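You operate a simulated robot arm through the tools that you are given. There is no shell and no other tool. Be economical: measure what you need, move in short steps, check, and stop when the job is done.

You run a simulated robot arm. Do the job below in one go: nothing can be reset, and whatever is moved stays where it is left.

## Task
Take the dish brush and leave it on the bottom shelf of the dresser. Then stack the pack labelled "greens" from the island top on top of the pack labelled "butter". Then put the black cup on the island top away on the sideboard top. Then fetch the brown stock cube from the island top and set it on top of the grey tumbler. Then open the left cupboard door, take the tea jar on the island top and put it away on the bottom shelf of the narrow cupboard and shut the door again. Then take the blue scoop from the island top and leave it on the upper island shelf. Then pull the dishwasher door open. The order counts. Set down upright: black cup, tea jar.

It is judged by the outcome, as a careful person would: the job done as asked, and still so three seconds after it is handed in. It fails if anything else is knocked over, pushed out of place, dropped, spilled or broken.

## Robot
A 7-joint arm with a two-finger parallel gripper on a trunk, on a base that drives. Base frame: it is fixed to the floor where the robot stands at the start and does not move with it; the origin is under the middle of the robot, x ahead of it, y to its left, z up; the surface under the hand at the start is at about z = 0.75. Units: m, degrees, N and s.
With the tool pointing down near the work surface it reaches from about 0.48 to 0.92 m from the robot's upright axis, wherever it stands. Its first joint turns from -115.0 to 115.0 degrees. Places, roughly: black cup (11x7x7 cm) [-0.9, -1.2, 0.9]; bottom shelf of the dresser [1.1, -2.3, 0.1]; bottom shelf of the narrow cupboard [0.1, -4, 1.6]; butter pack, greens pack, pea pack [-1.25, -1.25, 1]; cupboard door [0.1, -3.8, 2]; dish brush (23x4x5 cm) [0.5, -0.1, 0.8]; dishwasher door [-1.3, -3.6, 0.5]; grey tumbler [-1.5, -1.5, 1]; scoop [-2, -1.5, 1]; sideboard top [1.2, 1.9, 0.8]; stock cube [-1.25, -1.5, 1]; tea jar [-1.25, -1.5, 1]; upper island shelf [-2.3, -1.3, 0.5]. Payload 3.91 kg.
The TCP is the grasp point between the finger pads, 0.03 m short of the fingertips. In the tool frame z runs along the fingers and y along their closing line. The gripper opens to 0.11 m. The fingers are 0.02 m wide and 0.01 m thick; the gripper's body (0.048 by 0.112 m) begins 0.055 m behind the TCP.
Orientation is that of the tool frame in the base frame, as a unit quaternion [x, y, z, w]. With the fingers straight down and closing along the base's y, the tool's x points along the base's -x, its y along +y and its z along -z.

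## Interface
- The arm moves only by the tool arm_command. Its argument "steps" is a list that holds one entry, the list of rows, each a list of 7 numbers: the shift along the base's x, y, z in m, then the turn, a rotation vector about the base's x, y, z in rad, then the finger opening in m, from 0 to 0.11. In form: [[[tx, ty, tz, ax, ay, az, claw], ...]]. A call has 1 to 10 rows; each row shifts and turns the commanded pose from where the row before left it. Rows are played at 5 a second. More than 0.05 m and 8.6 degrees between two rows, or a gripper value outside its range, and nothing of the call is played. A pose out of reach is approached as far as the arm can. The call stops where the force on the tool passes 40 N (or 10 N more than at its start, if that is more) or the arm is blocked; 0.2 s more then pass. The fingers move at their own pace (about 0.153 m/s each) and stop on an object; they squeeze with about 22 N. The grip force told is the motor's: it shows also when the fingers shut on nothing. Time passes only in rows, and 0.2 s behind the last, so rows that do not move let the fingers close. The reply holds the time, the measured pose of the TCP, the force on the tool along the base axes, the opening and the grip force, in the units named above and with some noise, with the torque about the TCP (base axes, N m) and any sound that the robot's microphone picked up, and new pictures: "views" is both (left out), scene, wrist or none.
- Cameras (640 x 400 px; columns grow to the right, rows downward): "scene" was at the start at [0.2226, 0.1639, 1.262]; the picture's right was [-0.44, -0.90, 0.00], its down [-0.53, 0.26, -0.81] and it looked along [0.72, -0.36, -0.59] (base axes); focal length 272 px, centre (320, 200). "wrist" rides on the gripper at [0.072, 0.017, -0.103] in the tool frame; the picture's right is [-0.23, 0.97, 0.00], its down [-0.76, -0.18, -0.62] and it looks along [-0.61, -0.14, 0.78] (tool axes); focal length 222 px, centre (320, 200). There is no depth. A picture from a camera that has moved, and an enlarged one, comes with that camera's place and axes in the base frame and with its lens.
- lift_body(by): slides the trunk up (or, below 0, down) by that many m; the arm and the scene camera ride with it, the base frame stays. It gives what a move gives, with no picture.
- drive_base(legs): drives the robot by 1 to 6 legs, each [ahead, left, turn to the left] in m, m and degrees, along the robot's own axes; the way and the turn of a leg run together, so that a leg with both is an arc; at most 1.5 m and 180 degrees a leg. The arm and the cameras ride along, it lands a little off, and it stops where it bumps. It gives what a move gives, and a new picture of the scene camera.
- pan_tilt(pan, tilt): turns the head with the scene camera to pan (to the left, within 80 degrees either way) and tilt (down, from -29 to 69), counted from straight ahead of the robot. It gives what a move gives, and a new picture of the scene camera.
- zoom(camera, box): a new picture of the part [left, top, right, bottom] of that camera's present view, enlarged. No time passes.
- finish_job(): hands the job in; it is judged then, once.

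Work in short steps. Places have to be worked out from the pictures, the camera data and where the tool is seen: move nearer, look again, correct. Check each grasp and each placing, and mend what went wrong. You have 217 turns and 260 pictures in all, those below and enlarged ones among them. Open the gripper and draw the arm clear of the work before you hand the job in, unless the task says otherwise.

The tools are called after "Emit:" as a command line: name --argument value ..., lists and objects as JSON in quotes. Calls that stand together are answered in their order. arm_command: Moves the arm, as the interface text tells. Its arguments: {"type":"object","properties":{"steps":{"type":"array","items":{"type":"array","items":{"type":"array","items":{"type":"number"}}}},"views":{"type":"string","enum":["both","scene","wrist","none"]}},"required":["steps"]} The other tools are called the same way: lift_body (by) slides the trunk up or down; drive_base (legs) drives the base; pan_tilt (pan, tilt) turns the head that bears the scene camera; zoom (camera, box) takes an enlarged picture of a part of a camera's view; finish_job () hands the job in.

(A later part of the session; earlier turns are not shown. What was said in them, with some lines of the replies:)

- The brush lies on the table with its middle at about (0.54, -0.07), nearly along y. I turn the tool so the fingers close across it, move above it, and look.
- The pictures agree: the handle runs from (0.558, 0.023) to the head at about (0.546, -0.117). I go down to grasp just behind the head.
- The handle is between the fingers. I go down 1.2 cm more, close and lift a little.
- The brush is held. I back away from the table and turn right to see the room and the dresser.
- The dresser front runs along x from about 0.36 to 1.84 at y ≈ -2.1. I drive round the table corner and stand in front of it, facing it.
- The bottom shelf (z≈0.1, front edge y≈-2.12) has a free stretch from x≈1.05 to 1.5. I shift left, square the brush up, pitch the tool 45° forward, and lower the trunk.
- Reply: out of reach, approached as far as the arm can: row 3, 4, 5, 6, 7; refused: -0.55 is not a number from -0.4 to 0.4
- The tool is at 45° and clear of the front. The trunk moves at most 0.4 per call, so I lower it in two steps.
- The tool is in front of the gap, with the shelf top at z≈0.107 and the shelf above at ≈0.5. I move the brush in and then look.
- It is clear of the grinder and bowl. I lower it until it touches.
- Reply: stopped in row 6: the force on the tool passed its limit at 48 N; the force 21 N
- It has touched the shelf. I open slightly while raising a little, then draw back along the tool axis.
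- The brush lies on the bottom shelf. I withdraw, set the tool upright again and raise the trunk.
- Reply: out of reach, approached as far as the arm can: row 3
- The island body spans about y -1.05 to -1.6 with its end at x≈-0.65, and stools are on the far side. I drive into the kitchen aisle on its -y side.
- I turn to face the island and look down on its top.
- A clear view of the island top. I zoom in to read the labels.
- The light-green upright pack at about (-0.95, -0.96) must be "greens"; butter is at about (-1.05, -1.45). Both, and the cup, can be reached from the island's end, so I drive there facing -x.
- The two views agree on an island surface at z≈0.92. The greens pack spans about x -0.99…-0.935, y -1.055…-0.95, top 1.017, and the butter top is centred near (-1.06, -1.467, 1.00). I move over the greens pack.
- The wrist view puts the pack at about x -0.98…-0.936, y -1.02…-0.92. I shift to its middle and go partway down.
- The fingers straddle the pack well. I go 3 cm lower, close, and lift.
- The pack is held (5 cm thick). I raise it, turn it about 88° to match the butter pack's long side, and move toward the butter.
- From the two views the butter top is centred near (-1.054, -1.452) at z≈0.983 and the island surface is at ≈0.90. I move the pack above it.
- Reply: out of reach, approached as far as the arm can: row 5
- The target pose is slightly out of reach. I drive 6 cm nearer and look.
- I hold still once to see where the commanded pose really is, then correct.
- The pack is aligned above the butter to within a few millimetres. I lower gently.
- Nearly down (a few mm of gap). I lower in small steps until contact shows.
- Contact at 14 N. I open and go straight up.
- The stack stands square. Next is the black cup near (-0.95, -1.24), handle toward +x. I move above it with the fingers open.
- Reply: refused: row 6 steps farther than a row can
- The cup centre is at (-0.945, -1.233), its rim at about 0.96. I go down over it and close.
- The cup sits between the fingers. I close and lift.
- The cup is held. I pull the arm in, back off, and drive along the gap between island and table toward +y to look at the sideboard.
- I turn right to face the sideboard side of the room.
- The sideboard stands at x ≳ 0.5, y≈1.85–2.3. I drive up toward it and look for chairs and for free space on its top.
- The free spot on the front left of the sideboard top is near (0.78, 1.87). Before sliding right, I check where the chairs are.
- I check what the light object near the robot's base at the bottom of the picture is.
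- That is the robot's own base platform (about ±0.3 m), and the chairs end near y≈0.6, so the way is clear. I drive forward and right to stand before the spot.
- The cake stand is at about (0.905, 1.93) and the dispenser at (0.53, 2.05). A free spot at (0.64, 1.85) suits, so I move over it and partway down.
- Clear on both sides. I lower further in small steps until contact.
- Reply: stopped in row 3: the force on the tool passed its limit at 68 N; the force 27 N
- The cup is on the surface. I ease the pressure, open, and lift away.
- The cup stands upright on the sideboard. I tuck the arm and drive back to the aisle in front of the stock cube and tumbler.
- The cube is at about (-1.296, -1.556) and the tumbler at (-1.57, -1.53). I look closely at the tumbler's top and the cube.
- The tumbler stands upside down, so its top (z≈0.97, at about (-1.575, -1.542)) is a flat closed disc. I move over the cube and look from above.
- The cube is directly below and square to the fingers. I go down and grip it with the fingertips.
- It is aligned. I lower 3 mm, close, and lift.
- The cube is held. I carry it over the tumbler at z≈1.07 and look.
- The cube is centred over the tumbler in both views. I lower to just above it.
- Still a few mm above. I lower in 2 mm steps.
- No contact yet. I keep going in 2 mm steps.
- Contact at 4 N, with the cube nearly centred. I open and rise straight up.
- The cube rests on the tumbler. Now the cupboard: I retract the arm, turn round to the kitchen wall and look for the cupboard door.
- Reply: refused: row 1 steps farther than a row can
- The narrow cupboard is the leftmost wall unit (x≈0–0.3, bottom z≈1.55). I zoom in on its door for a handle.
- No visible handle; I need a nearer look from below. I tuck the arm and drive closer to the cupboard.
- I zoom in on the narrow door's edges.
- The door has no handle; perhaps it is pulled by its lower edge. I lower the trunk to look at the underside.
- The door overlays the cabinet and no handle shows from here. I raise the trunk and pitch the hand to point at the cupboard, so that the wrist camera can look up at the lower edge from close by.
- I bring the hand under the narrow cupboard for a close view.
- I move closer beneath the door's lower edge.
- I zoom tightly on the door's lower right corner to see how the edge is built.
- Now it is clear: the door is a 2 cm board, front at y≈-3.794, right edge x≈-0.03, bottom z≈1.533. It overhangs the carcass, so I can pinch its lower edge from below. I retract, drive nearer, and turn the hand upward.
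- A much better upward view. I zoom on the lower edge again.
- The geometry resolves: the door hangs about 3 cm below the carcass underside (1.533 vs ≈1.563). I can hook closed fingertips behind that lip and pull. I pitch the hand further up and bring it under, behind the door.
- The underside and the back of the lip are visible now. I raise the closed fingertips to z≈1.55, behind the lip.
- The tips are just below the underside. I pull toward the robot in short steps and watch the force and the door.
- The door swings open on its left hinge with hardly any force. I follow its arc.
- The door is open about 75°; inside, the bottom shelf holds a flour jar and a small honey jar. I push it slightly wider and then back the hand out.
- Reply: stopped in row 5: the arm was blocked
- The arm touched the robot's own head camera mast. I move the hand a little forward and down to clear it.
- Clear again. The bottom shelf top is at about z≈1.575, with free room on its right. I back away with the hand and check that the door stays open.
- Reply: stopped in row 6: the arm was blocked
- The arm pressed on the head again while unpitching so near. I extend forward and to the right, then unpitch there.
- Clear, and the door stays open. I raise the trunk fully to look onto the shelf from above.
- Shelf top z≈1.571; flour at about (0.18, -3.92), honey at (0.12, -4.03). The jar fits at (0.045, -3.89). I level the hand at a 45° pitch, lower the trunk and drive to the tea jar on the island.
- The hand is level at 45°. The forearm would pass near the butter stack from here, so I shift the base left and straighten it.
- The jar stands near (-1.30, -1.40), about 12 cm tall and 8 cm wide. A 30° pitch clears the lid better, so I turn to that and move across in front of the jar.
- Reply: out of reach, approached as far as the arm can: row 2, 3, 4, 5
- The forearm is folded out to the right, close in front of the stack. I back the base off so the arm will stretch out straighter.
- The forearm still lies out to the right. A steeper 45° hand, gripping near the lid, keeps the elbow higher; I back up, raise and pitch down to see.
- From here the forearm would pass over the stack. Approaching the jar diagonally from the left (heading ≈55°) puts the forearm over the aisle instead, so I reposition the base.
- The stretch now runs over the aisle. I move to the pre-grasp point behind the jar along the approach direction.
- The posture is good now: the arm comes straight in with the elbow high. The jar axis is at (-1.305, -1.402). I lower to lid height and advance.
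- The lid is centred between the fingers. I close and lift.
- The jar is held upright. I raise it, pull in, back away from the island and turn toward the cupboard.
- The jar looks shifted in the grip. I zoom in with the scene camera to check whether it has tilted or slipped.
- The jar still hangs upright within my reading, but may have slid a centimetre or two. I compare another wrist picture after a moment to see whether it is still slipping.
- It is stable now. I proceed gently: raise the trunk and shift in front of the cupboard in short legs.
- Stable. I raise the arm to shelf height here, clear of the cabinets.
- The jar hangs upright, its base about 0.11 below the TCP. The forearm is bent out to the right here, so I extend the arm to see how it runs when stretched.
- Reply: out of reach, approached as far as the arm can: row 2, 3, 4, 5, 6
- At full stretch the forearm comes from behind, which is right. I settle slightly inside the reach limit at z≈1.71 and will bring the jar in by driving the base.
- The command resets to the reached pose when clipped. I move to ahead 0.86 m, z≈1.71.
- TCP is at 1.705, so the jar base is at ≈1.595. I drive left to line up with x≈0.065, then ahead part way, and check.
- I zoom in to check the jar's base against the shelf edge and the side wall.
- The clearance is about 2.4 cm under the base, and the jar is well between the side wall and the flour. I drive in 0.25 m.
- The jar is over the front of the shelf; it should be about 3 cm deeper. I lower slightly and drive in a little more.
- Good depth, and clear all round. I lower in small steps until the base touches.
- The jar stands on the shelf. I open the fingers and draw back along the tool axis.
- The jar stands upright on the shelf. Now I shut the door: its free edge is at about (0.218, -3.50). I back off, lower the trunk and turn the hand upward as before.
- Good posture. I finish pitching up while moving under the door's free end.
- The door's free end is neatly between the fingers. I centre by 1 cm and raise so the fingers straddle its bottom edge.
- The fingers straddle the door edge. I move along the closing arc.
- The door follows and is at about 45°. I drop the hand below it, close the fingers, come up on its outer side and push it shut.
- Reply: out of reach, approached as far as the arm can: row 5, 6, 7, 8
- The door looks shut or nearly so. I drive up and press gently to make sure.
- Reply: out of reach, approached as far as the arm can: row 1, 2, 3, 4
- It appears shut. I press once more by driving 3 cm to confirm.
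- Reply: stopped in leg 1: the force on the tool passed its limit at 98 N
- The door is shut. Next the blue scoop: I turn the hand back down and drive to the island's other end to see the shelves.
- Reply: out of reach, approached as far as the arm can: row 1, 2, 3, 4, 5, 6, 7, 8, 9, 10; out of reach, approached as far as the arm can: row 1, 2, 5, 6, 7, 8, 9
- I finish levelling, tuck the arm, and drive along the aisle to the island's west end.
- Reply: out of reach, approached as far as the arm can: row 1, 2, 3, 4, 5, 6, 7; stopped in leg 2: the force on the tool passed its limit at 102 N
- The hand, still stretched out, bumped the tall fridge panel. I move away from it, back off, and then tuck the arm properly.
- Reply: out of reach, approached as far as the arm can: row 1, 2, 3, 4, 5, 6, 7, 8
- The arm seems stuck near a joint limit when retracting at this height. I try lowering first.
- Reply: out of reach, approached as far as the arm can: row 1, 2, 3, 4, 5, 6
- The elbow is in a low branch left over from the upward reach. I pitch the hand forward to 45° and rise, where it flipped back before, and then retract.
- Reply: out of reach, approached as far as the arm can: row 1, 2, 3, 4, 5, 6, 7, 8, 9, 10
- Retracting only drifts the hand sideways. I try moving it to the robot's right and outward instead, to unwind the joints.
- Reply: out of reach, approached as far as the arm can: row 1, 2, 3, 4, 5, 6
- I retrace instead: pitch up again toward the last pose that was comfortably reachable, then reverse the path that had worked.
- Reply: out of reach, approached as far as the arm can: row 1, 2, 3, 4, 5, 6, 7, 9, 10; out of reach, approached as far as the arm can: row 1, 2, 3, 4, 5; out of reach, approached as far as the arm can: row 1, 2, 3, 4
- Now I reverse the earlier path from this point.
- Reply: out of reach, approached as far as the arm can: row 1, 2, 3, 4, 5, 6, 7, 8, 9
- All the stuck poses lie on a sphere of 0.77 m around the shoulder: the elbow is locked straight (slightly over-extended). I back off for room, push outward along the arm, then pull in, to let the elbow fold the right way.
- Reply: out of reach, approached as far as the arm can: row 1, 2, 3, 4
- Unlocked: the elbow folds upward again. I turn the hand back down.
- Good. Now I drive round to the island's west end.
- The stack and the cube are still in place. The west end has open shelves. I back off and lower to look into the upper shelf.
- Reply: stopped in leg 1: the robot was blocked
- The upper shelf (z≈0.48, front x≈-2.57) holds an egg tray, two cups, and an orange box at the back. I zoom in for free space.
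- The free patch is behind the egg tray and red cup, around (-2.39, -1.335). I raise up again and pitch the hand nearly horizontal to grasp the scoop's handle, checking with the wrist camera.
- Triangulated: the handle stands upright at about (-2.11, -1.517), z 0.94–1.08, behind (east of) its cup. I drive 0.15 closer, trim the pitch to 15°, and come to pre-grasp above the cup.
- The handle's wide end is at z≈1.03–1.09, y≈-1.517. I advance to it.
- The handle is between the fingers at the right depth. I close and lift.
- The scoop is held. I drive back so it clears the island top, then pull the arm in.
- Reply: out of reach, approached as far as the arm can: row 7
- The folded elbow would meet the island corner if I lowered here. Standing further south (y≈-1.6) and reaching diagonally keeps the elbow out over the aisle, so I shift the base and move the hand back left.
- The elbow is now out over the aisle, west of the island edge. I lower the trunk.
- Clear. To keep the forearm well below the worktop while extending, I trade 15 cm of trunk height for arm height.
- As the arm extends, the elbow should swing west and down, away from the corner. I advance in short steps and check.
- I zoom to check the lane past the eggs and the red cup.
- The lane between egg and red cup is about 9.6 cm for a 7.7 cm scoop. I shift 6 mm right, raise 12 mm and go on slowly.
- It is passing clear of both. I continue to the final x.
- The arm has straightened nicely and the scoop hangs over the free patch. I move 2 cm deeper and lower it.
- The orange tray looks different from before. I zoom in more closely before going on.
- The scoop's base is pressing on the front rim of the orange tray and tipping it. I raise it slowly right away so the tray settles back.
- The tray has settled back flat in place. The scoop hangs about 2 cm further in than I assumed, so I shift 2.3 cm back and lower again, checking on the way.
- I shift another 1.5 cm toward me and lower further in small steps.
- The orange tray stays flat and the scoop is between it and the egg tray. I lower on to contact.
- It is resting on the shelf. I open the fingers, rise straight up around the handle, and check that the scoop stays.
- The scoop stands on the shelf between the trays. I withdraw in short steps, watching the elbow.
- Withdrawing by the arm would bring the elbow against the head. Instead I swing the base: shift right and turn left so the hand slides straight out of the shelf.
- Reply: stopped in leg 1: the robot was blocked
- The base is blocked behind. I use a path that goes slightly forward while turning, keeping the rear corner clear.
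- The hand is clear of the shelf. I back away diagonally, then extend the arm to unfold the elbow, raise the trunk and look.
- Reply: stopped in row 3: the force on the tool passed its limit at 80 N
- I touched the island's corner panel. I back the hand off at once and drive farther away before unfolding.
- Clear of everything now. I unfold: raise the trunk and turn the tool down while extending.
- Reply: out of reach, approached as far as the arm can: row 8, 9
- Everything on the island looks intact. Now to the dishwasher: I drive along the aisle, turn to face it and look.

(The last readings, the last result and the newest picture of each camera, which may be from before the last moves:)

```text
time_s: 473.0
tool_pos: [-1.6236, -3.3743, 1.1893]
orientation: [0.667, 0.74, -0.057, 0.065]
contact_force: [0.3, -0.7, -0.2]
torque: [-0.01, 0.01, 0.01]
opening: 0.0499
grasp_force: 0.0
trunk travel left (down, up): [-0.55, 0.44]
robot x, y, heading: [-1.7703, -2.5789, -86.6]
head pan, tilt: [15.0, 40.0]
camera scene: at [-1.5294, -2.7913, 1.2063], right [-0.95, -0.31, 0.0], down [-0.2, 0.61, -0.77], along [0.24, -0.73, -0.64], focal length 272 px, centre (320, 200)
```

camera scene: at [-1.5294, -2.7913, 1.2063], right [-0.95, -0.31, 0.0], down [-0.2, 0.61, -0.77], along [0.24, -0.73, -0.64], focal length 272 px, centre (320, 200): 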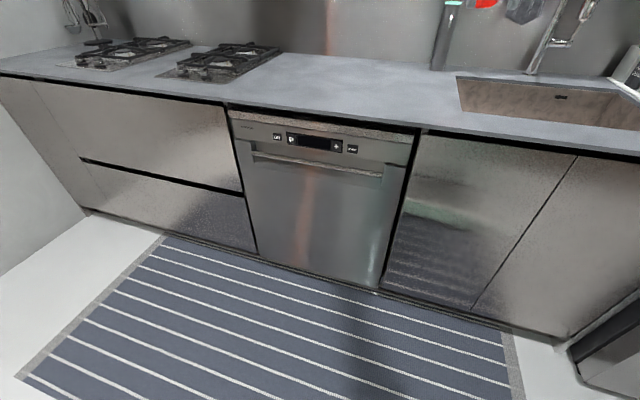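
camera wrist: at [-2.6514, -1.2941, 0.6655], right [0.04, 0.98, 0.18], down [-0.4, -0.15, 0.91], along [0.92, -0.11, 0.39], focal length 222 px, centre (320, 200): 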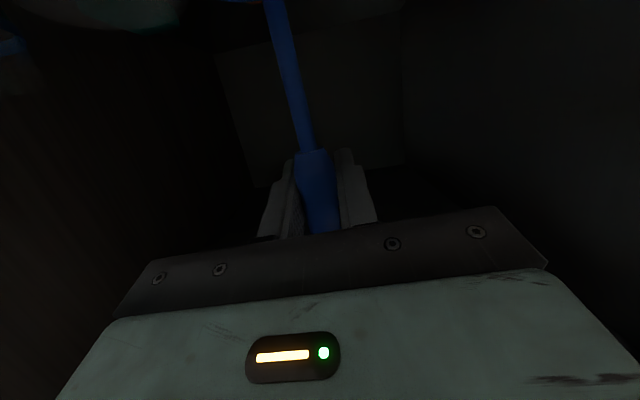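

Emit:
zoom --camera "scene" --box '[220, 100, 430, 200]'

```text
3.05 times, centred on (325, 150) of scene
camera zoom: at [-1.5294, -2.7913, 1.2063], right [-0.95, -0.31, 0.0], down [-0.2, 0.61, -0.77], along [0.24, -0.73, -0.64], focal length 830 px, centre (305, 352)
```

zoom: 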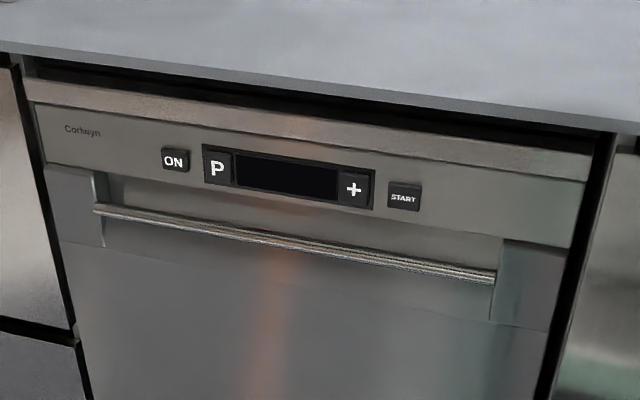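

The handle is a horizontal bar in front of a recess: x -1.05…-1.50, z≈0.73, y≈-3.5. I will pinch it with the fingers above and below, so I move into position and roll the hand.

Emit:
drive_base --legs '[[-0.15, 0.62, -3.5]]'

Emit:
arm_command --steps '[[[0, 0, 0, 0, 0, 0.145, 0.05], [0, 0, 0, 0, 0, 0.145, 0.05], [0, 0, 0, 0, 0, 0.145, 0.05], [0, 0, 0, 0, 0, 0.145, 0.05], [0, 0, 0, 0, 0, 0.145, 0.05], [0, 0, 0, 0, 0, 0.145, 0.05], [0, 0, 0, 0, 0, 0.145, 0.05], [0, 0, 0, 0, 0, 0.145, 0.05], [0, 0, 0, 0, 0, 0.145, 0.05], [0, 0, 0, 0, 0, 0.145, 0.05]]]' --views "none"

```text
time_s: 476.5
tool_pos: [-1.0482, -3.2078, 1.1894]
orientation: [0.684, 0.724, -0.059, 0.064]
contact_force: [0.3, 0.7, -0.1]
torque: [-0.04, 0.03, 0.02]
opening: 0.0501
grasp_force: 0.0
trunk travel left (down, up): [-0.55, 0.44]
robot x, y, heading: [-1.1594, -2.409, -89.4]
head pan, tilt: [15.0, 40.0]
camera scene: at [-0.9266, -2.6298, 1.2062], right [-0.96, -0.27, 0.0], down [-0.17, 0.62, -0.77], along [0.21, -0.74, -0.64], focal length 272 px, centre (320, 200)
```

scene: 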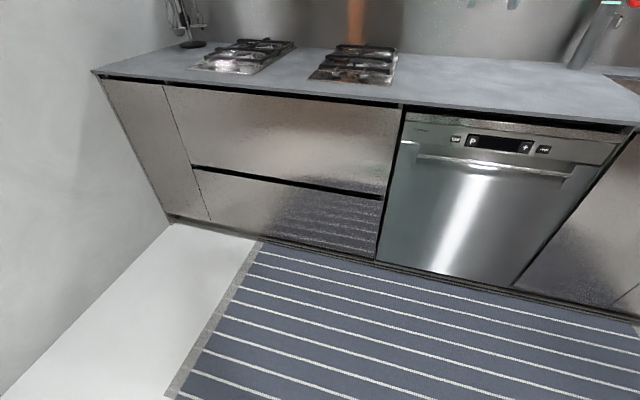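

```text
time_s: 478.7
tool_pos: [-1.0545, -3.1907, 1.1847]
orientation: [0.03, 0.996, 0.0, 0.087]
contact_force: [-0.5, 0.0, 0.0]
torque: [-0.01, -0.02, 0.01]
opening: 0.05
grasp_force: 0.0
out of reach, approached as far as the arm can: row 6, 8, 9, 10
trunk travel left (down, up): [-0.55, 0.44]
robot x, y, heading: [-1.1592, -2.4079, -89.5]
head pan, tilt: [15.0, 40.0]
```

Now I pitch the rolled hand to horizontal while moving toward the handle's line.

Emit:
arm_command --steps '[[[-0.02, -0.005, -0.02, -0.1305, 0.0153, -0.0074, 0.05], [-0.02, -0.005, -0.02, -0.1305, 0.0153, -0.0074, 0.05], [-0.02, -0.005, -0.02, -0.1305, 0.0153, -0.0074, 0.05], [-0.02, -0.005, -0.02, -0.1305, 0.0153, -0.0074, 0.05], [-0.02, -0.005, -0.02, -0.1305, 0.0153, -0.0074, 0.05], [-0.02, -0.005, -0.02, -0.1305, 0.0153, -0.0074, 0.05], [-0.02, -0.005, -0.02, -0.1305, 0.0153, -0.0074, 0.05], [-0.02, -0.005, -0.02, -0.1305, 0.0153, -0.0074, 0.05], [-0.02, -0.005, -0.02, -0.1305, 0.0153, -0.0074, 0.05], [-0.02, -0.005, -0.02, -0.1305, 0.0153, -0.0074, 0.05]]]' --views "none"

Emit:
arm_command --steps '[[[0, 0, 0, -0.1305, 0.0153, -0.0074, 0.05], [0, 0, 0, -0.1305, 0.0153, -0.0074, 0.05], [0, 0, 0, 0, 0, 0, 0.05]]]'

```text
time_s: 480.9
tool_pos: [-1.2528, -3.2366, 0.988]
orientation: [0.007, 0.792, -0.61, 0.016]
contact_force: [-0.6, -0.5, 0.2]
torque: [0.03, 0.01, 0.0]
opening: 0.0498
grasp_force: 0.0
trunk travel left (down, up): [-0.55, 0.44]
robot x, y, heading: [-1.1557, -2.4071, -89.3]
head pan, tilt: [15.0, 40.0]
```

```text
time_s: 481.7
tool_pos: [-1.2519, -3.2375, 0.9872]
orientation: [-0.002, -0.707, 0.708, -0.001]
contact_force: [0.1, 0.9, 0.1]
torque: [0.03, -0.03, 0.01]
opening: 0.0501
grasp_force: 0.0
trunk travel left (down, up): [-0.55, 0.44]
robot x, y, heading: [-1.1566, -2.4057, -89.2]
head pan, tilt: [15.0, 40.0]
camera scene: at [-0.9267, -2.6297, 1.2062], right [-0.96, -0.27, 0.0], down [-0.17, 0.62, -0.77], along [0.21, -0.74, -0.64], focal length 272 px, centre (320, 200)
camera wrist: at [-1.325, -3.1348, 0.9685], right [0.23, 0.0, -0.97], down [0.76, 0.62, 0.18], along [0.61, -0.78, 0.15], focal length 222 px, centre (320, 200)
```

scene: 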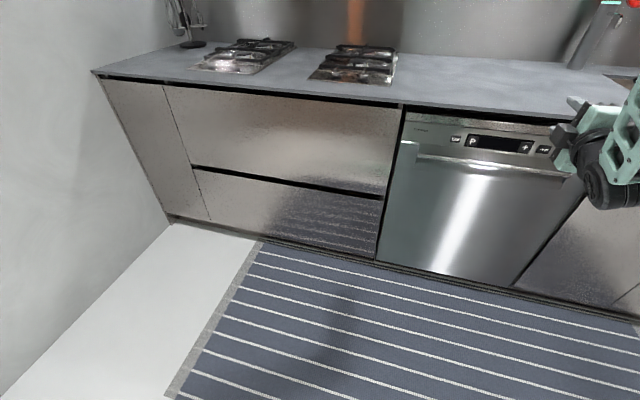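
wrist: 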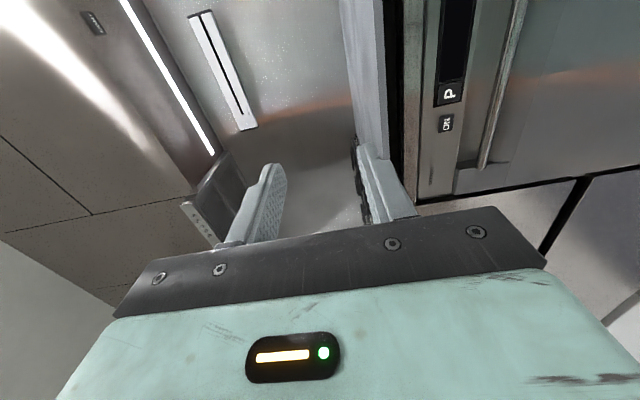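

Perfect orientation. I lower the trunk so the hand is level with the bar (z≈0.728).

Emit:
lift_body --by -0.258

Emit:
pan_tilt --pan -15 --tilt 35

Emit:
arm_command --steps '[[[0, -0.04, 0, 0, 0, 0, 0.06], [0, -0.04, 0, 0, 0, 0, 0.06], [0, -0.04, 0, 0, 0, 0, 0.06], [0, 0, 0, 0, 0, 0, 0.06]]]'

```text
time_s: 484.4
tool_pos: [-1.2537, -3.2389, 0.7287]
orientation: [-0.001, -0.705, 0.709, -0.001]
contact_force: [0.1, 0.2, 0.9]
torque: [-0.05, -0.02, 0.02]
opening: 0.0501
grasp_force: 0.0
trunk travel left (down, up): [-0.292, 0.698]
robot x, y, heading: [-1.1602, -2.4055, -89.2]
head pan, tilt: [15.0, 40.0]
```

```text
time_s: 485.3
tool_pos: [-1.2528, -3.2384, 0.7288]
orientation: [-0.001, -0.706, 0.708, -0.001]
contact_force: [-0.3, -1.5, -0.3]
torque: [0.01, 0.01, 0.05]
opening: 0.0504
grasp_force: 0.1
trunk travel left (down, up): [-0.292, 0.698]
robot x, y, heading: [-1.1589, -2.4057, -89.3]
head pan, tilt: [-15.0, 35.0]
camera scene: at [-0.9713, -2.6333, 0.9558], right [-0.97, 0.25, 0.0], down [0.14, 0.56, -0.82], along [-0.2, -0.79, -0.57], focal length 272 px, centre (320, 200)
```

scene: 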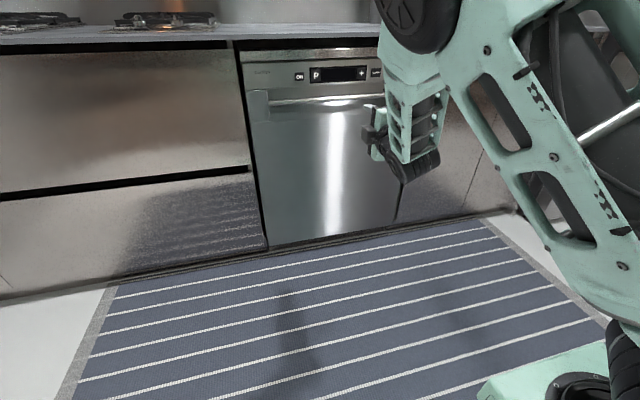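

```text
time_s: 486.3
tool_pos: [-1.2521, -3.3579, 0.7293]
orientation: [-0.001, -0.706, 0.708, -0.001]
contact_force: [0.6, 0.3, -0.7]
torque: [0.03, 0.0, -0.02]
opening: 0.0598
grasp_force: 0.1
trunk travel left (down, up): [-0.292, 0.698]
robot x, y, heading: [-1.1595, -2.4032, -89.3]
head pan, tilt: [-15.0, 35.0]
camera scene: at [-0.9714, -2.6332, 0.9558], right [-0.97, 0.25, 0.0], down [0.14, 0.56, -0.82], along [-0.2, -0.79, -0.57], focal length 272 px, centre (320, 200)
camera wrist: at [-1.3242, -3.255, 0.7107], right [0.23, 0.0, -0.97], down [0.76, 0.62, 0.18], along [0.61, -0.78, 0.15], focal length 222 px, centre (320, 200)
```

scene: 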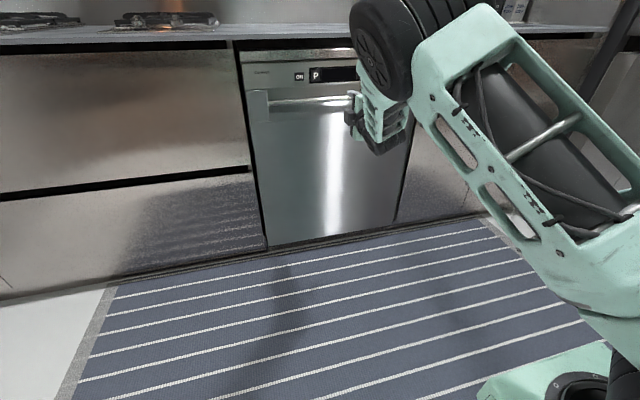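
wrist: 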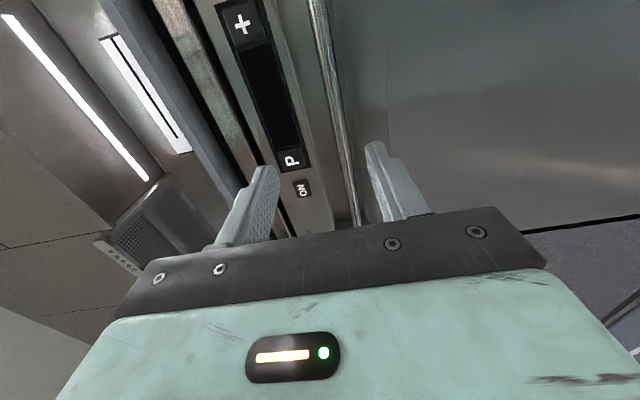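

The bar appears about 1.5 cm lower than the hand. I lower and approach to just before it, then check again.

Emit:
arm_command --steps '[[[0, -0.03, -0.013, 0, 0, 0, 0.06], [0, -0.03, 0, 0, 0, 0, 0.06], [0, -0.02, 0, 0, 0, 0, 0.06], [0, 0, 0, 0, 0, 0, 0.06]]]' --views "wrist"

```text
time_s: 487.3
tool_pos: [-1.2541, -3.4367, 0.7152]
orientation: [-0.001, -0.707, 0.708, -0.001]
contact_force: [0.2, 0.1, -0.9]
torque: [-0.02, 0.01, 0.01]
opening: 0.0599
grasp_force: 0.0
trunk travel left (down, up): [-0.292, 0.698]
robot x, y, heading: [-1.1592, -2.4044, -89.5]
head pan, tilt: [-15.0, 35.0]
camera wrist: at [-1.326, -3.3335, 0.6963], right [0.23, 0.0, -0.97], down [0.76, 0.62, 0.18], along [0.61, -0.78, 0.15], focal length 222 px, centre (320, 200)
```

wrist: 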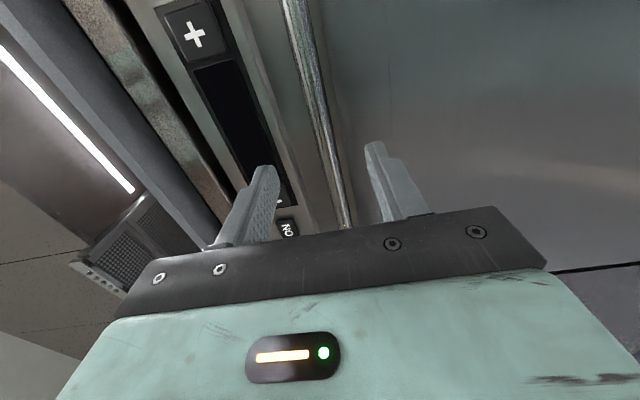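

Emit:
arm_command --steps '[[[0, -0.02, -0.006, 0, 0, 0, 0.06], [0, -0.02, 0, 0, 0, 0, 0.06], [0, -0.01, 0, 0, 0, 0, 0.06], [0, 0, 0, 0, 0, 0, 0.06]]]'

Emit:
zoom --camera "scene" --box '[250, 50, 410, 170]'

```text
time_s: 488.3
tool_pos: [-1.2533, -3.4873, 0.7091]
orientation: [-0.001, -0.707, 0.708, -0.001]
contact_force: [0.2, 0.7, 0.3]
torque: [-0.02, 0.0, -0.01]
opening: 0.06
grasp_force: 0.1
trunk travel left (down, up): [-0.292, 0.698]
robot x, y, heading: [-1.1609, -2.4072, -89.5]
head pan, tilt: [-15.0, 35.0]
camera scene: at [-0.9714, -2.6333, 0.9558], right [-0.97, 0.25, 0.0], down [0.14, 0.56, -0.82], along [-0.2, -0.79, -0.57], focal length 272 px, centre (320, 200)
camera wrist: at [-1.3252, -3.384, 0.6902], right [0.23, 0.0, -0.97], down [0.76, 0.62, 0.18], along [0.61, -0.78, 0.15], focal length 222 px, centre (320, 200)
```

scene: 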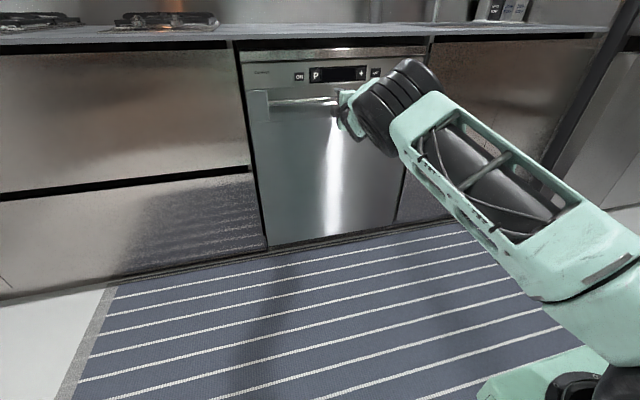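
wrist: 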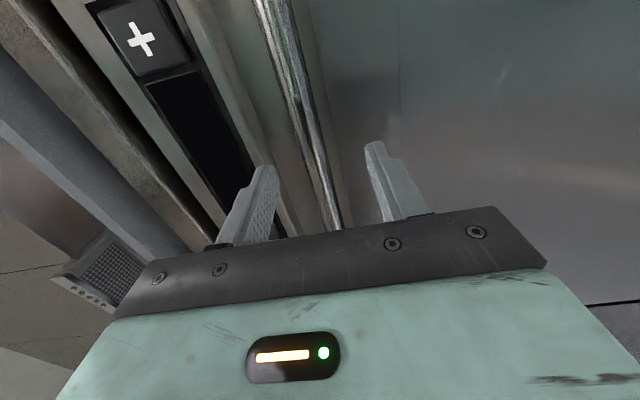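

```text
3.33 times, centred on (330, 110) of scene
camera zoom: at [-0.9714, -2.6333, 0.9558], right [-0.97, 0.25, 0.0], down [0.14, 0.56, -0.82], along [-0.2, -0.79, -0.57], focal length 908 px, centre (287, 500)
```

zoom: 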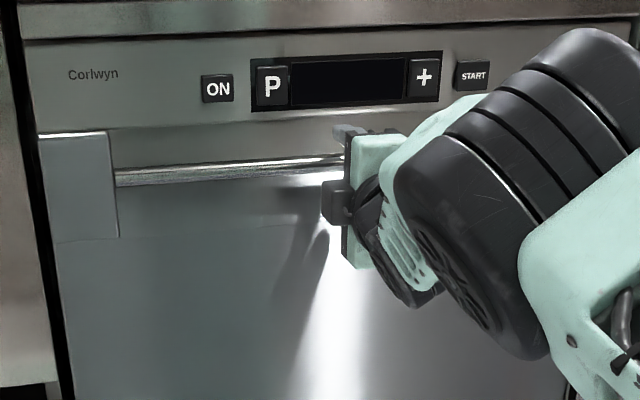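

The bar is between the fingers. I go 1 cm deeper and close.

Emit:
arm_command --steps '[[[0, -0.01, 0.002, 0, 0, 0, 0.06], [0, 0, 0, 0, 0, 0, 0.0], [0, 0, 0, 0, 0, 0, 0.0], [0, 0, 0, 0, 0, 0, 0.0]]]' --views "wrist"

```text
time_s: 489.3
tool_pos: [-1.2538, -3.4983, 0.7108]
orientation: [-0.001, -0.705, 0.709, -0.002]
contact_force: [-2.4, -4.0, 8.1]
torque: [-0.26, 0.18, -0.19]
opening: 0.0174
grasp_force: 45.0
trunk travel left (down, up): [-0.292, 0.698]
robot x, y, heading: [-1.1594, -2.4065, -89.5]
head pan, tilt: [-15.0, 35.0]
camera wrist: at [-1.326, -3.3948, 0.6932], right [0.23, 0.0, -0.97], down [0.76, 0.62, 0.18], along [0.61, -0.78, 0.15], focal length 222 px, centre (320, 200)
```

wrist: 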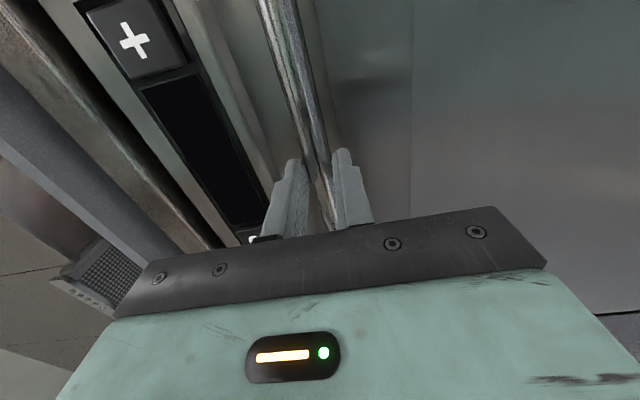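

The bar is gripped. I pull along the door's arc, tilting the hand along with it.

Emit:
arm_command --steps '[[[0, 0.02, 0, -0.03, 0, 0, 0], [0, 0.0226, -0.0015, -0.04, 0, 0, 0], [0, 0.0423, -0.0044, -0.07, 0, 0, 0], [0, 0.0419, -0.0074, -0.07, 0, 0, 0]]]'

```text
time_s: 490.4
tool_pos: [-1.2534, -3.3695, 0.6845]
orientation: [-0.002, -0.642, 0.767, 0.002]
contact_force: [-0.1, 0.3, -10.5]
torque: [0.34, 0.02, 0.26]
opening: 0.0176
grasp_force: 45.0
trunk travel left (down, up): [-0.292, 0.698]
robot x, y, heading: [-1.1581, -2.4043, -89.2]
head pan, tilt: [-15.0, 35.0]
stopped in row 4: the force on the tool passed its limit at 45 N (the readings are from after the stop); the commanded pose is now the measured one
camera scene: at [-0.9715, -2.6338, 0.9559], right [-0.97, 0.25, 0.0], down [0.14, 0.56, -0.82], along [-0.2, -0.79, -0.57], focal length 272 px, centre (320, 200)
camera wrist: at [-1.3256, -3.2701, 0.6494], right [0.23, -0.17, -0.96], down [0.77, 0.64, 0.07], along [0.6, -0.75, 0.28], focal length 222 px, centre (320, 200)
```

scene: 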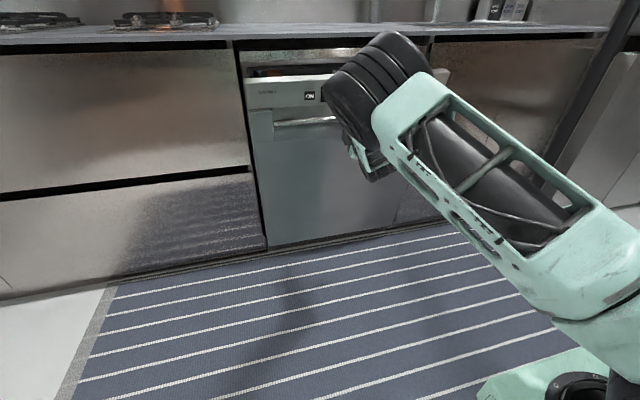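
wrist: 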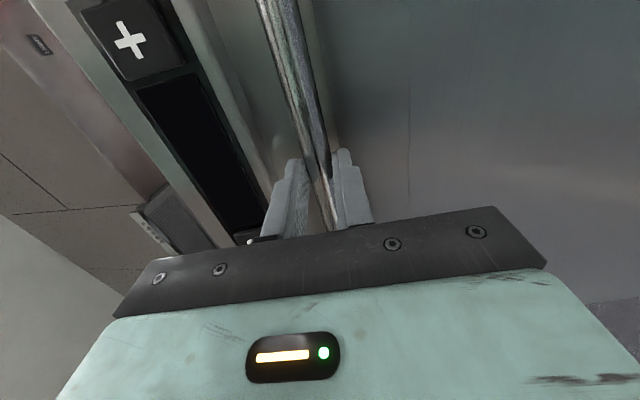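

The door is opening; it wants to go down faster than I assumed. I continue with a steeper path.

Emit:
arm_command --steps '[[[0, 0.02, -0.012, -0.06, 0, 0, 0], [0, 0.025, -0.013, -0.07, 0, 0, 0], [0, 0.025, -0.014, -0.07, 0, 0, 0], [0, 0.025, -0.015, -0.07, 0, 0, 0]]]'

```text
time_s: 491.4
tool_pos: [-1.2549, -3.272, 0.6401]
orientation: [-0.001, -0.524, 0.852, 0.0]
contact_force: [13.2, 13.3, 32.8]
torque: [-0.98, 0.15, -0.02]
opening: 0.0178
grasp_force: 44.9
trunk travel left (down, up): [-0.292, 0.698]
robot x, y, heading: [-1.1569, -2.4061, -89.6]
head pan, tilt: [-15.0, 35.0]
no pictures are left
```

No pictures remain, so I go on by force and pose. The readings fit a hinge about 0.43 m below the bar; I continue on that arc, pitching with the door.

Emit:
arm_command --steps '[[[0, 0.02, -0.008, -0.09, 0, 0, 0], [0, 0.025, -0.015, -0.09, 0, 0, 0], [0, 0.025, -0.02, -0.09, 0, 0, 0], [0, 0.025, -0.024, -0.09, 0, 0, 0]]]' --views "none"

```text
time_s: 492.3
tool_pos: [-1.2559, -3.1928, 0.5822]
orientation: [-0.003, -0.388, 0.922, 0.005]
contact_force: [-1.6, 6.0, 10.3]
torque: [-0.42, -0.01, 0.62]
opening: 0.0179
grasp_force: 44.6
trunk travel left (down, up): [-0.292, 0.698]
robot x, y, heading: [-1.159, -2.406, -89.5]
head pan, tilt: [-15.0, 35.0]
stopped in row 4: the force on the tool passed its limit at 49 N (the readings are from after the stop); the commanded pose is now the measured one
no pictures are left
```

The fit is now clear: hinge radius ≈0.425 m, door at ≈46°. I continue on that arc.

Emit:
arm_command --steps '[[[0, 0.0246, -0.0277, -0.0873, 0, 0, 0], [0, 0.022, -0.0298, -0.0873, 0, 0, 0], [0, 0.0194, -0.0317, -0.0873, 0, 0, 0], [0, 0.0166, -0.0331, -0.0873, 0, 0, 0]]]' --views "none"

```text
time_s: 492.7
tool_pos: [-1.2556, -3.1769, 0.5689]
orientation: [-0.004, -0.358, 0.934, 0.007]
contact_force: [-2.0, 6.7, 7.5]
torque: [-0.36, -0.38, 0.64]
opening: 0.0176
grasp_force: 44.9
trunk travel left (down, up): [-0.292, 0.698]
robot x, y, heading: [-1.1581, -2.4058, -89.3]
head pan, tilt: [-15.0, 35.0]
stopped in row 1: the force on the tool passed its limit at 46 N (the readings are from after the stop); the commanded pose is now the measured one
no pictures are left
```

Emit:
arm_command --steps '[[[0, 0.01, -0.012, -0.036, 0, 0, 0], [0, 0.01, -0.0125, -0.036, 0, 0, 0], [0, 0.0095, -0.013, -0.036, 0, 0, 0], [0, 0.009, -0.0135, -0.036, 0, 0, 0], [0, 0.0085, -0.0138, -0.036, 0, 0, 0], [0, 0.008, -0.014, -0.036, 0, 0, 0]]]' --views "none"

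```text
time_s: 493.2
tool_pos: [-1.2539, -3.1629, 0.5555]
orientation: [-0.002, -0.331, 0.944, 0.007]
contact_force: [0.5, 13.3, 12.0]
torque: [-0.44, -0.97, 0.27]
opening: 0.0176
grasp_force: 45.3
trunk travel left (down, up): [-0.292, 0.698]
robot x, y, heading: [-1.16, -2.4091, -88.9]
head pan, tilt: [-15.0, 35.0]
stopped in row 2: the force on the tool passed its limit at 45 N (the readings are from after the stop); the commanded pose is now the measured one
no pictures are left
```

The residual force points outward, so the true radius is nearer 0.5 m. I relieve outward and follow that arc in small steps.

Emit:
arm_command --steps '[[[0, 0.01, 0.008, 0, 0, 0, 0], [0, 0.012, -0.008, 0, 0, 0, 0], [0, 0.012, -0.0115, 0, 0, 0, 0], [0, 0.012, -0.0115, -0.02, 0, 0, 0], [0, 0.0133, -0.0173, -0.043, 0, 0, 0], [0, 0.0133, -0.0173, -0.043, 0, 0, 0]]]' --views "none"

```text
time_s: 493.6
tool_pos: [-1.2533, -3.1571, 0.5516]
orientation: [-0.005, -0.345, 0.938, 0.004]
contact_force: [-1.9, -6.5, -13.8]
torque: [0.46, 0.26, 0.64]
opening: 0.0179
grasp_force: 45.1
trunk travel left (down, up): [-0.292, 0.698]
robot x, y, heading: [-1.1573, -2.4063, -89.4]
head pan, tilt: [-15.0, 35.0]
stopped in row 2: the force on the tool passed its limit at 52 N (the readings are from after the stop); the commanded pose is now the measured one
no pictures are left
```

A circle through the low-force points gives the hinge at (y -3.499, z 0.242), R = 0.460. I follow that precise arc toward 70°.

Emit:
arm_command --steps '[[[0, 0.0106, -0.0135, -0.007, 0, 0, 0], [0, 0.0125, -0.0157, -0.0436, 0, 0, 0], [0, 0.0119, -0.0162, -0.0436, 0, 0, 0], [0, 0.0112, -0.0166, -0.0436, 0, 0, 0], [0, 0.0104, -0.0172, -0.0436, 0, 0, 0], [0, 0.0096, -0.0176, -0.0436, 0, 0, 0], [0, 0.0089, -0.018, -0.0436, 0, 0, 0], [0, 0.0081, -0.0184, -0.0436, 0, 0, 0], [0, 0.0073, -0.0187, -0.0436, 0, 0, 0]]]' --views "none"

```text
time_s: 494.6
tool_pos: [-1.2549, -3.1146, 0.5054]
orientation: [-0.003, -0.282, 0.959, 0.007]
contact_force: [0.3, 15.5, 9.7]
torque: [-0.41, -0.76, 0.52]
opening: 0.0178
grasp_force: 44.8
trunk travel left (down, up): [-0.292, 0.698]
robot x, y, heading: [-1.1627, -2.408, -89.4]
head pan, tilt: [-15.0, 35.0]
stopped in row 4: the force on the tool passed its limit at 43 N (the readings are from after the stop); the commanded pose is now the measured one
no pictures are left
```

Emit:
arm_command --steps '[[[0, 0.0095, -0.0121, -0.005, 0, 0, 0], [0, 0.0105, -0.0174, -0.0436, 0, 0, 0], [0, 0.0098, -0.0179, -0.0436, 0, 0, 0], [0, 0.009, -0.0182, -0.0436, 0, 0, 0], [0, 0.0083, -0.0187, -0.0436, 0, 0, 0], [0, 0.0073, -0.019, -0.0436, 0, 0, 0]]]' --views "none"

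```text
time_s: 495.4
tool_pos: [-1.2481, -3.11, 0.4981]
orientation: [-0.046, -0.218, 0.975, 0.006]
contact_force: [-7.1, -15.9, -16.2]
torque: [0.72, -0.36, -0.92]
opening: 0.0177
grasp_force: 44.7
trunk travel left (down, up): [-0.292, 0.698]
robot x, y, heading: [-1.1596, -2.408, -89.3]
head pan, tilt: [-15.0, 35.0]
stopped in row 3: the force on the tool passed its limit at 53 N (the readings are from after the stop); the commanded pose is now the measured one
no pictures are left
```

The arm is at a folding limit here, with the door at ≈57°. I release, back out along the fingers, drive back and lower the trunk to get a better posture, then re-grip.

Emit:
arm_command --steps '[[[0, 0, 0, 0, 0, 0, 0.04], [0, 0, 0, 0, 0, 0, 0.06], [0, 0, 0, 0, 0, 0, 0.06], [0, 0.014, -0.02, 0, 0, 0, 0.06], [0, 0.018, -0.025, 0, 0, 0, 0.06], [0, 0.018, -0.025, 0, 0, 0, 0.06], [0, 0, 0, 0, 0, 0, 0.06]]]' --views "none"

```text
time_s: 496.8
tool_pos: [-1.2134, -3.0949, 0.4875]
orientation: [-0.104, -0.163, 0.981, -0.011]
contact_force: [0.2, 0.5, -0.8]
torque: [0.01, 0.01, 0.03]
opening: 0.0601
grasp_force: 0.0
trunk travel left (down, up): [-0.292, 0.698]
robot x, y, heading: [-1.1573, -2.4089, -89.2]
head pan, tilt: [-15.0, 35.0]
stopped in row 7: the arm was blocked; the commanded pose is now the measured one
no pictures are left
```

The arm is pressing against the robot itself, so I use trunk and base to back the hand off the bar: small alternating moves along the finger direction.

Emit:
lift_body --by -0.018

Emit:
drive_base --legs '[[-0.02, 0, 0]]'

Emit:
lift_body --by -0.03

Emit:
drive_base --legs '[[-0.03, 0, 0]]'

Emit:
lift_body --by -0.03

```text
time_s: 497.4
tool_pos: [-1.2147, -3.0948, 0.47]
orientation: [-0.103, -0.163, 0.981, -0.011]
contact_force: [0.4, -1.0, -0.2]
torque: [0.0, -0.01, 0.02]
opening: 0.0599
grasp_force: 0.0
trunk travel left (down, up): [-0.274, 0.716]
robot x, y, heading: [-1.1569, -2.4094, -89.4]
head pan, tilt: [-15.0, 35.0]
```

```text
time_s: 498.2
tool_pos: [-1.2158, -3.0741, 0.47]
orientation: [-0.104, -0.163, 0.981, -0.012]
contact_force: [0.8, -0.1, -0.3]
torque: [-0.04, 0.04, -0.01]
opening: 0.06
grasp_force: 0.1
trunk travel left (down, up): [-0.274, 0.716]
robot x, y, heading: [-1.1621, -2.3857, -89.1]
head pan, tilt: [-15.0, 35.0]
```

```text
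time_s: 499.0
tool_pos: [-1.2144, -3.0743, 0.4412]
orientation: [-0.105, -0.162, 0.981, -0.011]
contact_force: [0.1, 0.3, -0.1]
torque: [0.01, 0.02, 0.01]
opening: 0.0601
grasp_force: 0.1
trunk travel left (down, up): [-0.244, 0.746]
robot x, y, heading: [-1.158, -2.3877, -89.4]
head pan, tilt: [-15.0, 35.0]
```

```text
time_s: 499.8
tool_pos: [-1.2157, -3.0448, 0.4399]
orientation: [-0.104, -0.162, 0.981, -0.011]
contact_force: [0.5, -0.5, 0.4]
torque: [0.02, -0.01, -0.01]
opening: 0.0599
grasp_force: 0.0
trunk travel left (down, up): [-0.244, 0.746]
robot x, y, heading: [-1.1596, -2.3561, -89.1]
head pan, tilt: [-15.0, 35.0]
```

```text
time_s: 500.6
tool_pos: [-1.2153, -3.0443, 0.411]
orientation: [-0.105, -0.162, 0.981, -0.012]
contact_force: [-0.2, -0.5, 0.0]
torque: [0.01, 0.0, 0.03]
opening: 0.06
grasp_force: 0.0
trunk travel left (down, up): [-0.214, 0.776]
robot x, y, heading: [-1.16, -2.3564, -89.5]
head pan, tilt: [-15.0, 35.0]
```

The hand is free of the bar. I drive back clear of the door, raise the trunk, and will push the door further down from above.

Emit:
drive_base --legs '[[-0.27, 0, 0]]'

Emit:
lift_body --by 0.4

Emit:
arm_command --steps '[[[-0.02, -0.04, 0, 0.06, 0, 0, 0.03], [-0.02, -0.04, 0, 0.06, 0, 0, 0.0], [0, -0.04, 0, 0.1, 0, 0, 0.0], [0, -0.03, 0, 0.13, 0, 0, 0.0], [0, -0.02, 0, 0.13, 0, 0, 0.0], [0, 0, 0.01, 0.13, 0, 0, 0.0], [0, 0, 0.01, 0.13, 0, 0, 0.0], [0, 0, 0.01, 0.13, 0, 0, 0.0]]]' --views "none"

```text
time_s: 502.5
tool_pos: [-1.2145, -2.7715, 0.4108]
orientation: [-0.103, -0.162, 0.981, -0.015]
contact_force: [0.2, -0.2, 0.1]
torque: [-0.05, 0.02, -0.02]
opening: 0.0601
grasp_force: 0.1
trunk travel left (down, up): [-0.214, 0.776]
robot x, y, heading: [-1.1642, -2.0786, -89.0]
head pan, tilt: [-15.0, 35.0]
```

```text
time_s: 506.3
tool_pos: [-1.2142, -2.7718, 0.8116]
orientation: [-0.104, -0.162, 0.981, -0.014]
contact_force: [0.6, -0.3, 0.1]
torque: [-0.05, 0.0, 0.01]
opening: 0.0602
grasp_force: 0.0
trunk travel left (down, up): [-0.614, 0.376]
robot x, y, heading: [-1.1618, -2.0787, -88.7]
head pan, tilt: [-15.0, 35.0]
```

```text
time_s: 508.1
tool_pos: [-1.2554, -2.9422, 0.8408]
orientation: [-0.101, -0.561, 0.821, 0.031]
contact_force: [-0.3, 0.6, 0.5]
torque: [-0.03, 0.0, 0.0]
opening: 0.0
grasp_force: 22.3
trunk travel left (down, up): [-0.614, 0.376]
robot x, y, heading: [-1.1636, -2.0843, -88.7]
head pan, tilt: [-15.0, 35.0]
no pictures are left
```

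Freed and level. I continue pitching the hand down.

Emit:
arm_command --steps '[[[0, 0, 0.015, 0.135, 0, 0, 0], [0, 0, 0.015, 0.135, 0, 0, 0], [0, 0, 0.015, 0.135, 0, 0, 0], [0, 0, 0.015, 0.135, 0, 0, 0], [0, 0, 0.015, 0.135, 0, 0, 0], [0, 0, 0.015, 0.135, 0, 0, 0], [0, 0, 0.01, 0.135, 0, 0, 0], [0, 0, 0, 0.135, 0, 0, 0], [0, 0, 0, 0, 0, 0, 0]]]' --views "none"

```text
time_s: 510.1
tool_pos: [-1.2542, -2.9393, 0.9407]
orientation: [0.07, 0.903, -0.416, -0.078]
contact_force: [0.0, -0.1, 0.3]
torque: [0.0, 0.02, 0.01]
opening: 0.0
grasp_force: 22.6
trunk travel left (down, up): [-0.614, 0.376]
robot x, y, heading: [-1.1628, -2.0809, -88.8]
head pan, tilt: [-15.0, 35.0]
no pictures are left
```

I drive forward to place the hand over the door's inner face, then lower until it touches.

Emit:
drive_base --legs '[[0.13, 0, 0]]'

Emit:
lift_body --by -0.24

Emit:
arm_command --steps '[[[0, 0, -0.02, 0, 0, 0, 0], [0, 0, -0.02, 0, 0, 0, 0], [0, 0, -0.02, 0, 0, 0, 0], [0, 0, -0.02, 0, 0, 0, 0], [0, 0, -0.02, 0, 0, 0, 0], [0, 0, -0.02, 0, 0, 0, 0]]]' --views "none"

```text
time_s: 511.4
tool_pos: [-1.2553, -3.0728, 0.9396]
orientation: [0.072, 0.903, -0.417, -0.078]
contact_force: [0.3, -0.1, 0.1]
torque: [-0.04, -0.02, 0.0]
opening: 0.0
grasp_force: 22.2
trunk travel left (down, up): [-0.614, 0.376]
robot x, y, heading: [-1.1591, -2.2123, -89.2]
head pan, tilt: [-15.0, 35.0]
```

```text
time_s: 513.9
tool_pos: [-1.2544, -3.0719, 0.7006]
orientation: [0.071, 0.903, -0.417, -0.079]
contact_force: [-0.4, 0.0, -1.0]
torque: [0.0, 0.0, 0.02]
opening: 0.0003
grasp_force: 22.0
trunk travel left (down, up): [-0.374, 0.616]
robot x, y, heading: [-1.1646, -2.2148, -89.2]
head pan, tilt: [-15.0, 35.0]
```

```text
time_s: 514.9
tool_pos: [-1.2533, -3.0708, 0.6359]
orientation: [0.071, 0.903, -0.417, -0.078]
contact_force: [2.4, 22.1, 18.1]
torque: [0.38, -0.22, 0.24]
opening: 0.0
grasp_force: 22.5
trunk travel left (down, up): [-0.374, 0.616]
robot x, y, heading: [-1.1633, -2.214, -89.1]
head pan, tilt: [-15.0, 35.0]
stopped in row 4: the force on the tool passed its limit at 54 N (the readings are from after the stop); the commanded pose is now the measured one
no pictures are left
```

I hit the door's top edge (the contact normal shows it is at ≈50°). I rise, go further in, and come down on the inner face.

Emit:
arm_command --steps '[[[0, 0.01, 0.03, 0, 0, 0, 0], [0, 0, 0.04, 0, 0, 0, 0], [0, -0.045, 0.01, 0, 0, 0, 0], [0, -0.045, 0, 0, 0, 0, 0], [0, -0.04, 0, 0, 0, 0, 0], [0, 0, -0.02, 0, 0, 0, 0], [0, 0, -0.02, 0, 0, 0, 0], [0, 0, -0.02, 0, 0, 0, 0], [0, 0, -0.02, 0, 0, 0, 0], [0, 0, -0.02, 0, 0, 0, 0]]]' --views "none"

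```text
time_s: 517.0
tool_pos: [-1.2528, -3.1917, 0.6123]
orientation: [0.073, 0.902, -0.418, -0.078]
contact_force: [0.6, -0.3, 0.5]
torque: [0.02, -0.02, -0.01]
opening: 0.0
grasp_force: 21.9
trunk travel left (down, up): [-0.374, 0.616]
robot x, y, heading: [-1.1639, -2.2165, -89.2]
head pan, tilt: [-15.0, 35.0]
no pictures are left
```

No contact yet: I am inside the door. I now push outward and down along the opening direction.

Emit:
arm_command --steps '[[[0, 0.015, -0.015, 0, 0, 0, 0], [0, 0.015, -0.015, 0, 0, 0, 0], [0, 0.015, -0.015, 0, 0, 0, 0], [0, 0.015, -0.018, 0, 0, 0, 0], [0, 0.015, -0.02, 0, 0, 0, 0], [0, 0.015, -0.02, 0, 0, 0, 0], [0, 0.012, -0.02, 0, 0, 0, 0], [0, 0.012, -0.022, 0, 0, 0, 0], [0, 0.012, -0.022, 0, 0, 0, 0], [0, 0.01, -0.022, 0, 0, 0, 0]]]' --views "none"

```text
time_s: 519.2
tool_pos: [-1.256, -3.0544, 0.4256]
orientation: [0.072, 0.903, -0.416, -0.078]
contact_force: [-0.1, 0.2, 1.0]
torque: [0.01, -0.01, 0.03]
opening: 0.0001
grasp_force: 22.2
trunk travel left (down, up): [-0.374, 0.616]
robot x, y, heading: [-1.1613, -2.2163, -89.3]
head pan, tilt: [-15.0, 35.0]
no pictures are left
```

The hand swept past where the door stood without resistance, so the door has moved to ≥70°. I keep pushing down until it stops.

Emit:
arm_command --steps '[[[0, 0.008, -0.022, 0, 0, 0, 0], [0, 0.006, -0.022, 0, 0, 0, 0], [0, 0.004, -0.022, 0, 0, 0, 0], [0, 0.002, -0.022, 0, 0, 0, 0], [0, 0, -0.022, 0, 0, 0, 0], [0, 0, -0.02, 0, 0, 0, 0]]]' --views "none"

```text
time_s: 520.6
tool_pos: [-1.2558, -3.0337, 0.2941]
orientation: [0.072, 0.903, -0.416, -0.078]
contact_force: [-0.2, -0.3, 0.6]
torque: [0.03, 0.02, -0.03]
opening: 0.0
grasp_force: 22.2
trunk travel left (down, up): [-0.374, 0.616]
robot x, y, heading: [-1.1603, -2.2176, -89.0]
head pan, tilt: [-15.0, 35.0]
no pictures are left
```

I feel further down to find the door.

Emit:
arm_command --steps '[[[0, 0, -0.02, 0, 0, 0, 0], [0, 0, -0.02, 0, 0, 0, 0], [0, 0, -0.02, 0, 0, 0, 0], [0, 0, -0.02, 0, 0, 0, 0]]]' --views "none"

```text
time_s: 521.9
tool_pos: [-1.2231, -3.0713, 0.2545]
orientation: [0.087, 0.891, -0.444, -0.049]
contact_force: [0.2, -1.0, -0.2]
torque: [-0.02, -0.02, -0.02]
opening: 0.0
grasp_force: 22.4
trunk travel left (down, up): [-0.374, 0.616]
robot x, y, heading: [-1.1611, -2.2163, -89.3]
head pan, tilt: [-15.0, 35.0]
stopped in row 4: the arm was blocked; the commanded pose is now the measured one
no pictures are left
```

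Emit:
lift_body --by -0.06

```text
time_s: 522.9
tool_pos: [-1.2225, -3.0708, 0.1944]
orientation: [0.086, 0.891, -0.443, -0.048]
contact_force: [0.6, 0.0, 0.4]
torque: [-0.02, 0.0, 0.0]
opening: 0.0
grasp_force: 22.4
trunk travel left (down, up): [-0.314, 0.676]
robot x, y, heading: [-1.1593, -2.2151, -89.1]
head pan, tilt: [-15.0, 35.0]
```

Emit:
lift_body --by -0.05

```text
time_s: 523.5
tool_pos: [-1.2227, -3.0707, 0.1651]
orientation: [0.087, 0.89, -0.444, -0.05]
contact_force: [-1.1, 21.2, 22.5]
torque: [0.18, 0.02, 0.01]
opening: 0.0
grasp_force: 22.1
trunk travel left (down, up): [-0.282, 0.708]
robot x, y, heading: [-1.1624, -2.2118, -89.2]
head pan, tilt: [-15.0, 35.0]
stopped: the force on the tool passed its limit at 177 N (the readings are from after the stop); the commanded pose is now the measured one
```

Firm contact at z≈0.146: the door is lying at its stop, fully open. I raise the hand straight up, clear of it, open the gripper and back off a little.

Emit:
lift_body --by 0.4

Emit:
arm_command --steps '[[[0, 0, 0.02, 0, 0, 0, 0.03], [0, 0, 0.02, 0, 0, 0, 0.06], [0, 0, 0, 0, 0, 0, 0.06]]]' --views "none"

Emit:
drive_base --legs '[[-0.12, 0, 0]]'

```text
time_s: 527.3
tool_pos: [-1.2224, -3.0714, 0.5637]
orientation: [0.085, 0.891, -0.443, -0.048]
contact_force: [-0.9, 0.0, 0.6]
torque: [0.04, -0.01, -0.01]
opening: 0.0
grasp_force: 22.0
trunk travel left (down, up): [-0.682, 0.308]
robot x, y, heading: [-1.1576, -2.2185, -89.2]
head pan, tilt: [-15.0, 35.0]
```

```text
time_s: 528.1
tool_pos: [-1.2222, -3.0706, 0.6052]
orientation: [0.085, 0.891, -0.444, -0.049]
contact_force: [-0.9, -0.4, -0.6]
torque: [0.0, -0.03, 0.03]
opening: 0.0602
grasp_force: 0.1
trunk travel left (down, up): [-0.682, 0.308]
robot x, y, heading: [-1.1591, -2.2132, -89.1]
head pan, tilt: [-15.0, 35.0]
no pictures are left
```

```text
time_s: 529.4
tool_pos: [-1.2281, -2.9488, 0.6056]
orientation: [0.087, 0.89, -0.444, -0.05]
contact_force: [0.1, -0.2, -0.1]
torque: [0.0, 0.01, -0.01]
opening: 0.06
grasp_force: 0.0
trunk travel left (down, up): [-0.682, 0.308]
robot x, y, heading: [-1.1638, -2.0944, -89.3]
head pan, tilt: [-15.0, 35.0]
```

The gripper is open and the arm hangs free, with no contact force. All the steps are done in order, so I hand the job in.

Emit:
finish_job

```text
The job is handed in.
```

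All seven steps were done in order and the job is handed in. The last stretch of opening the dishwasher was done by touch, because the pictures had run out. I judged the door fully open when the hand met firm resistance at about z = 0.15, but I could not see it.

- **Orange tray on the upper island shelf:** it was tipped up for a moment while I set down the scoop, and it settled back almost exactly where it had been.
- **Bumps:** the hand struck the fridge panel and the island corner, and the base was blocked from behind twice near the shoe mat. I saw nothing moved, but I did not look behind the robot.
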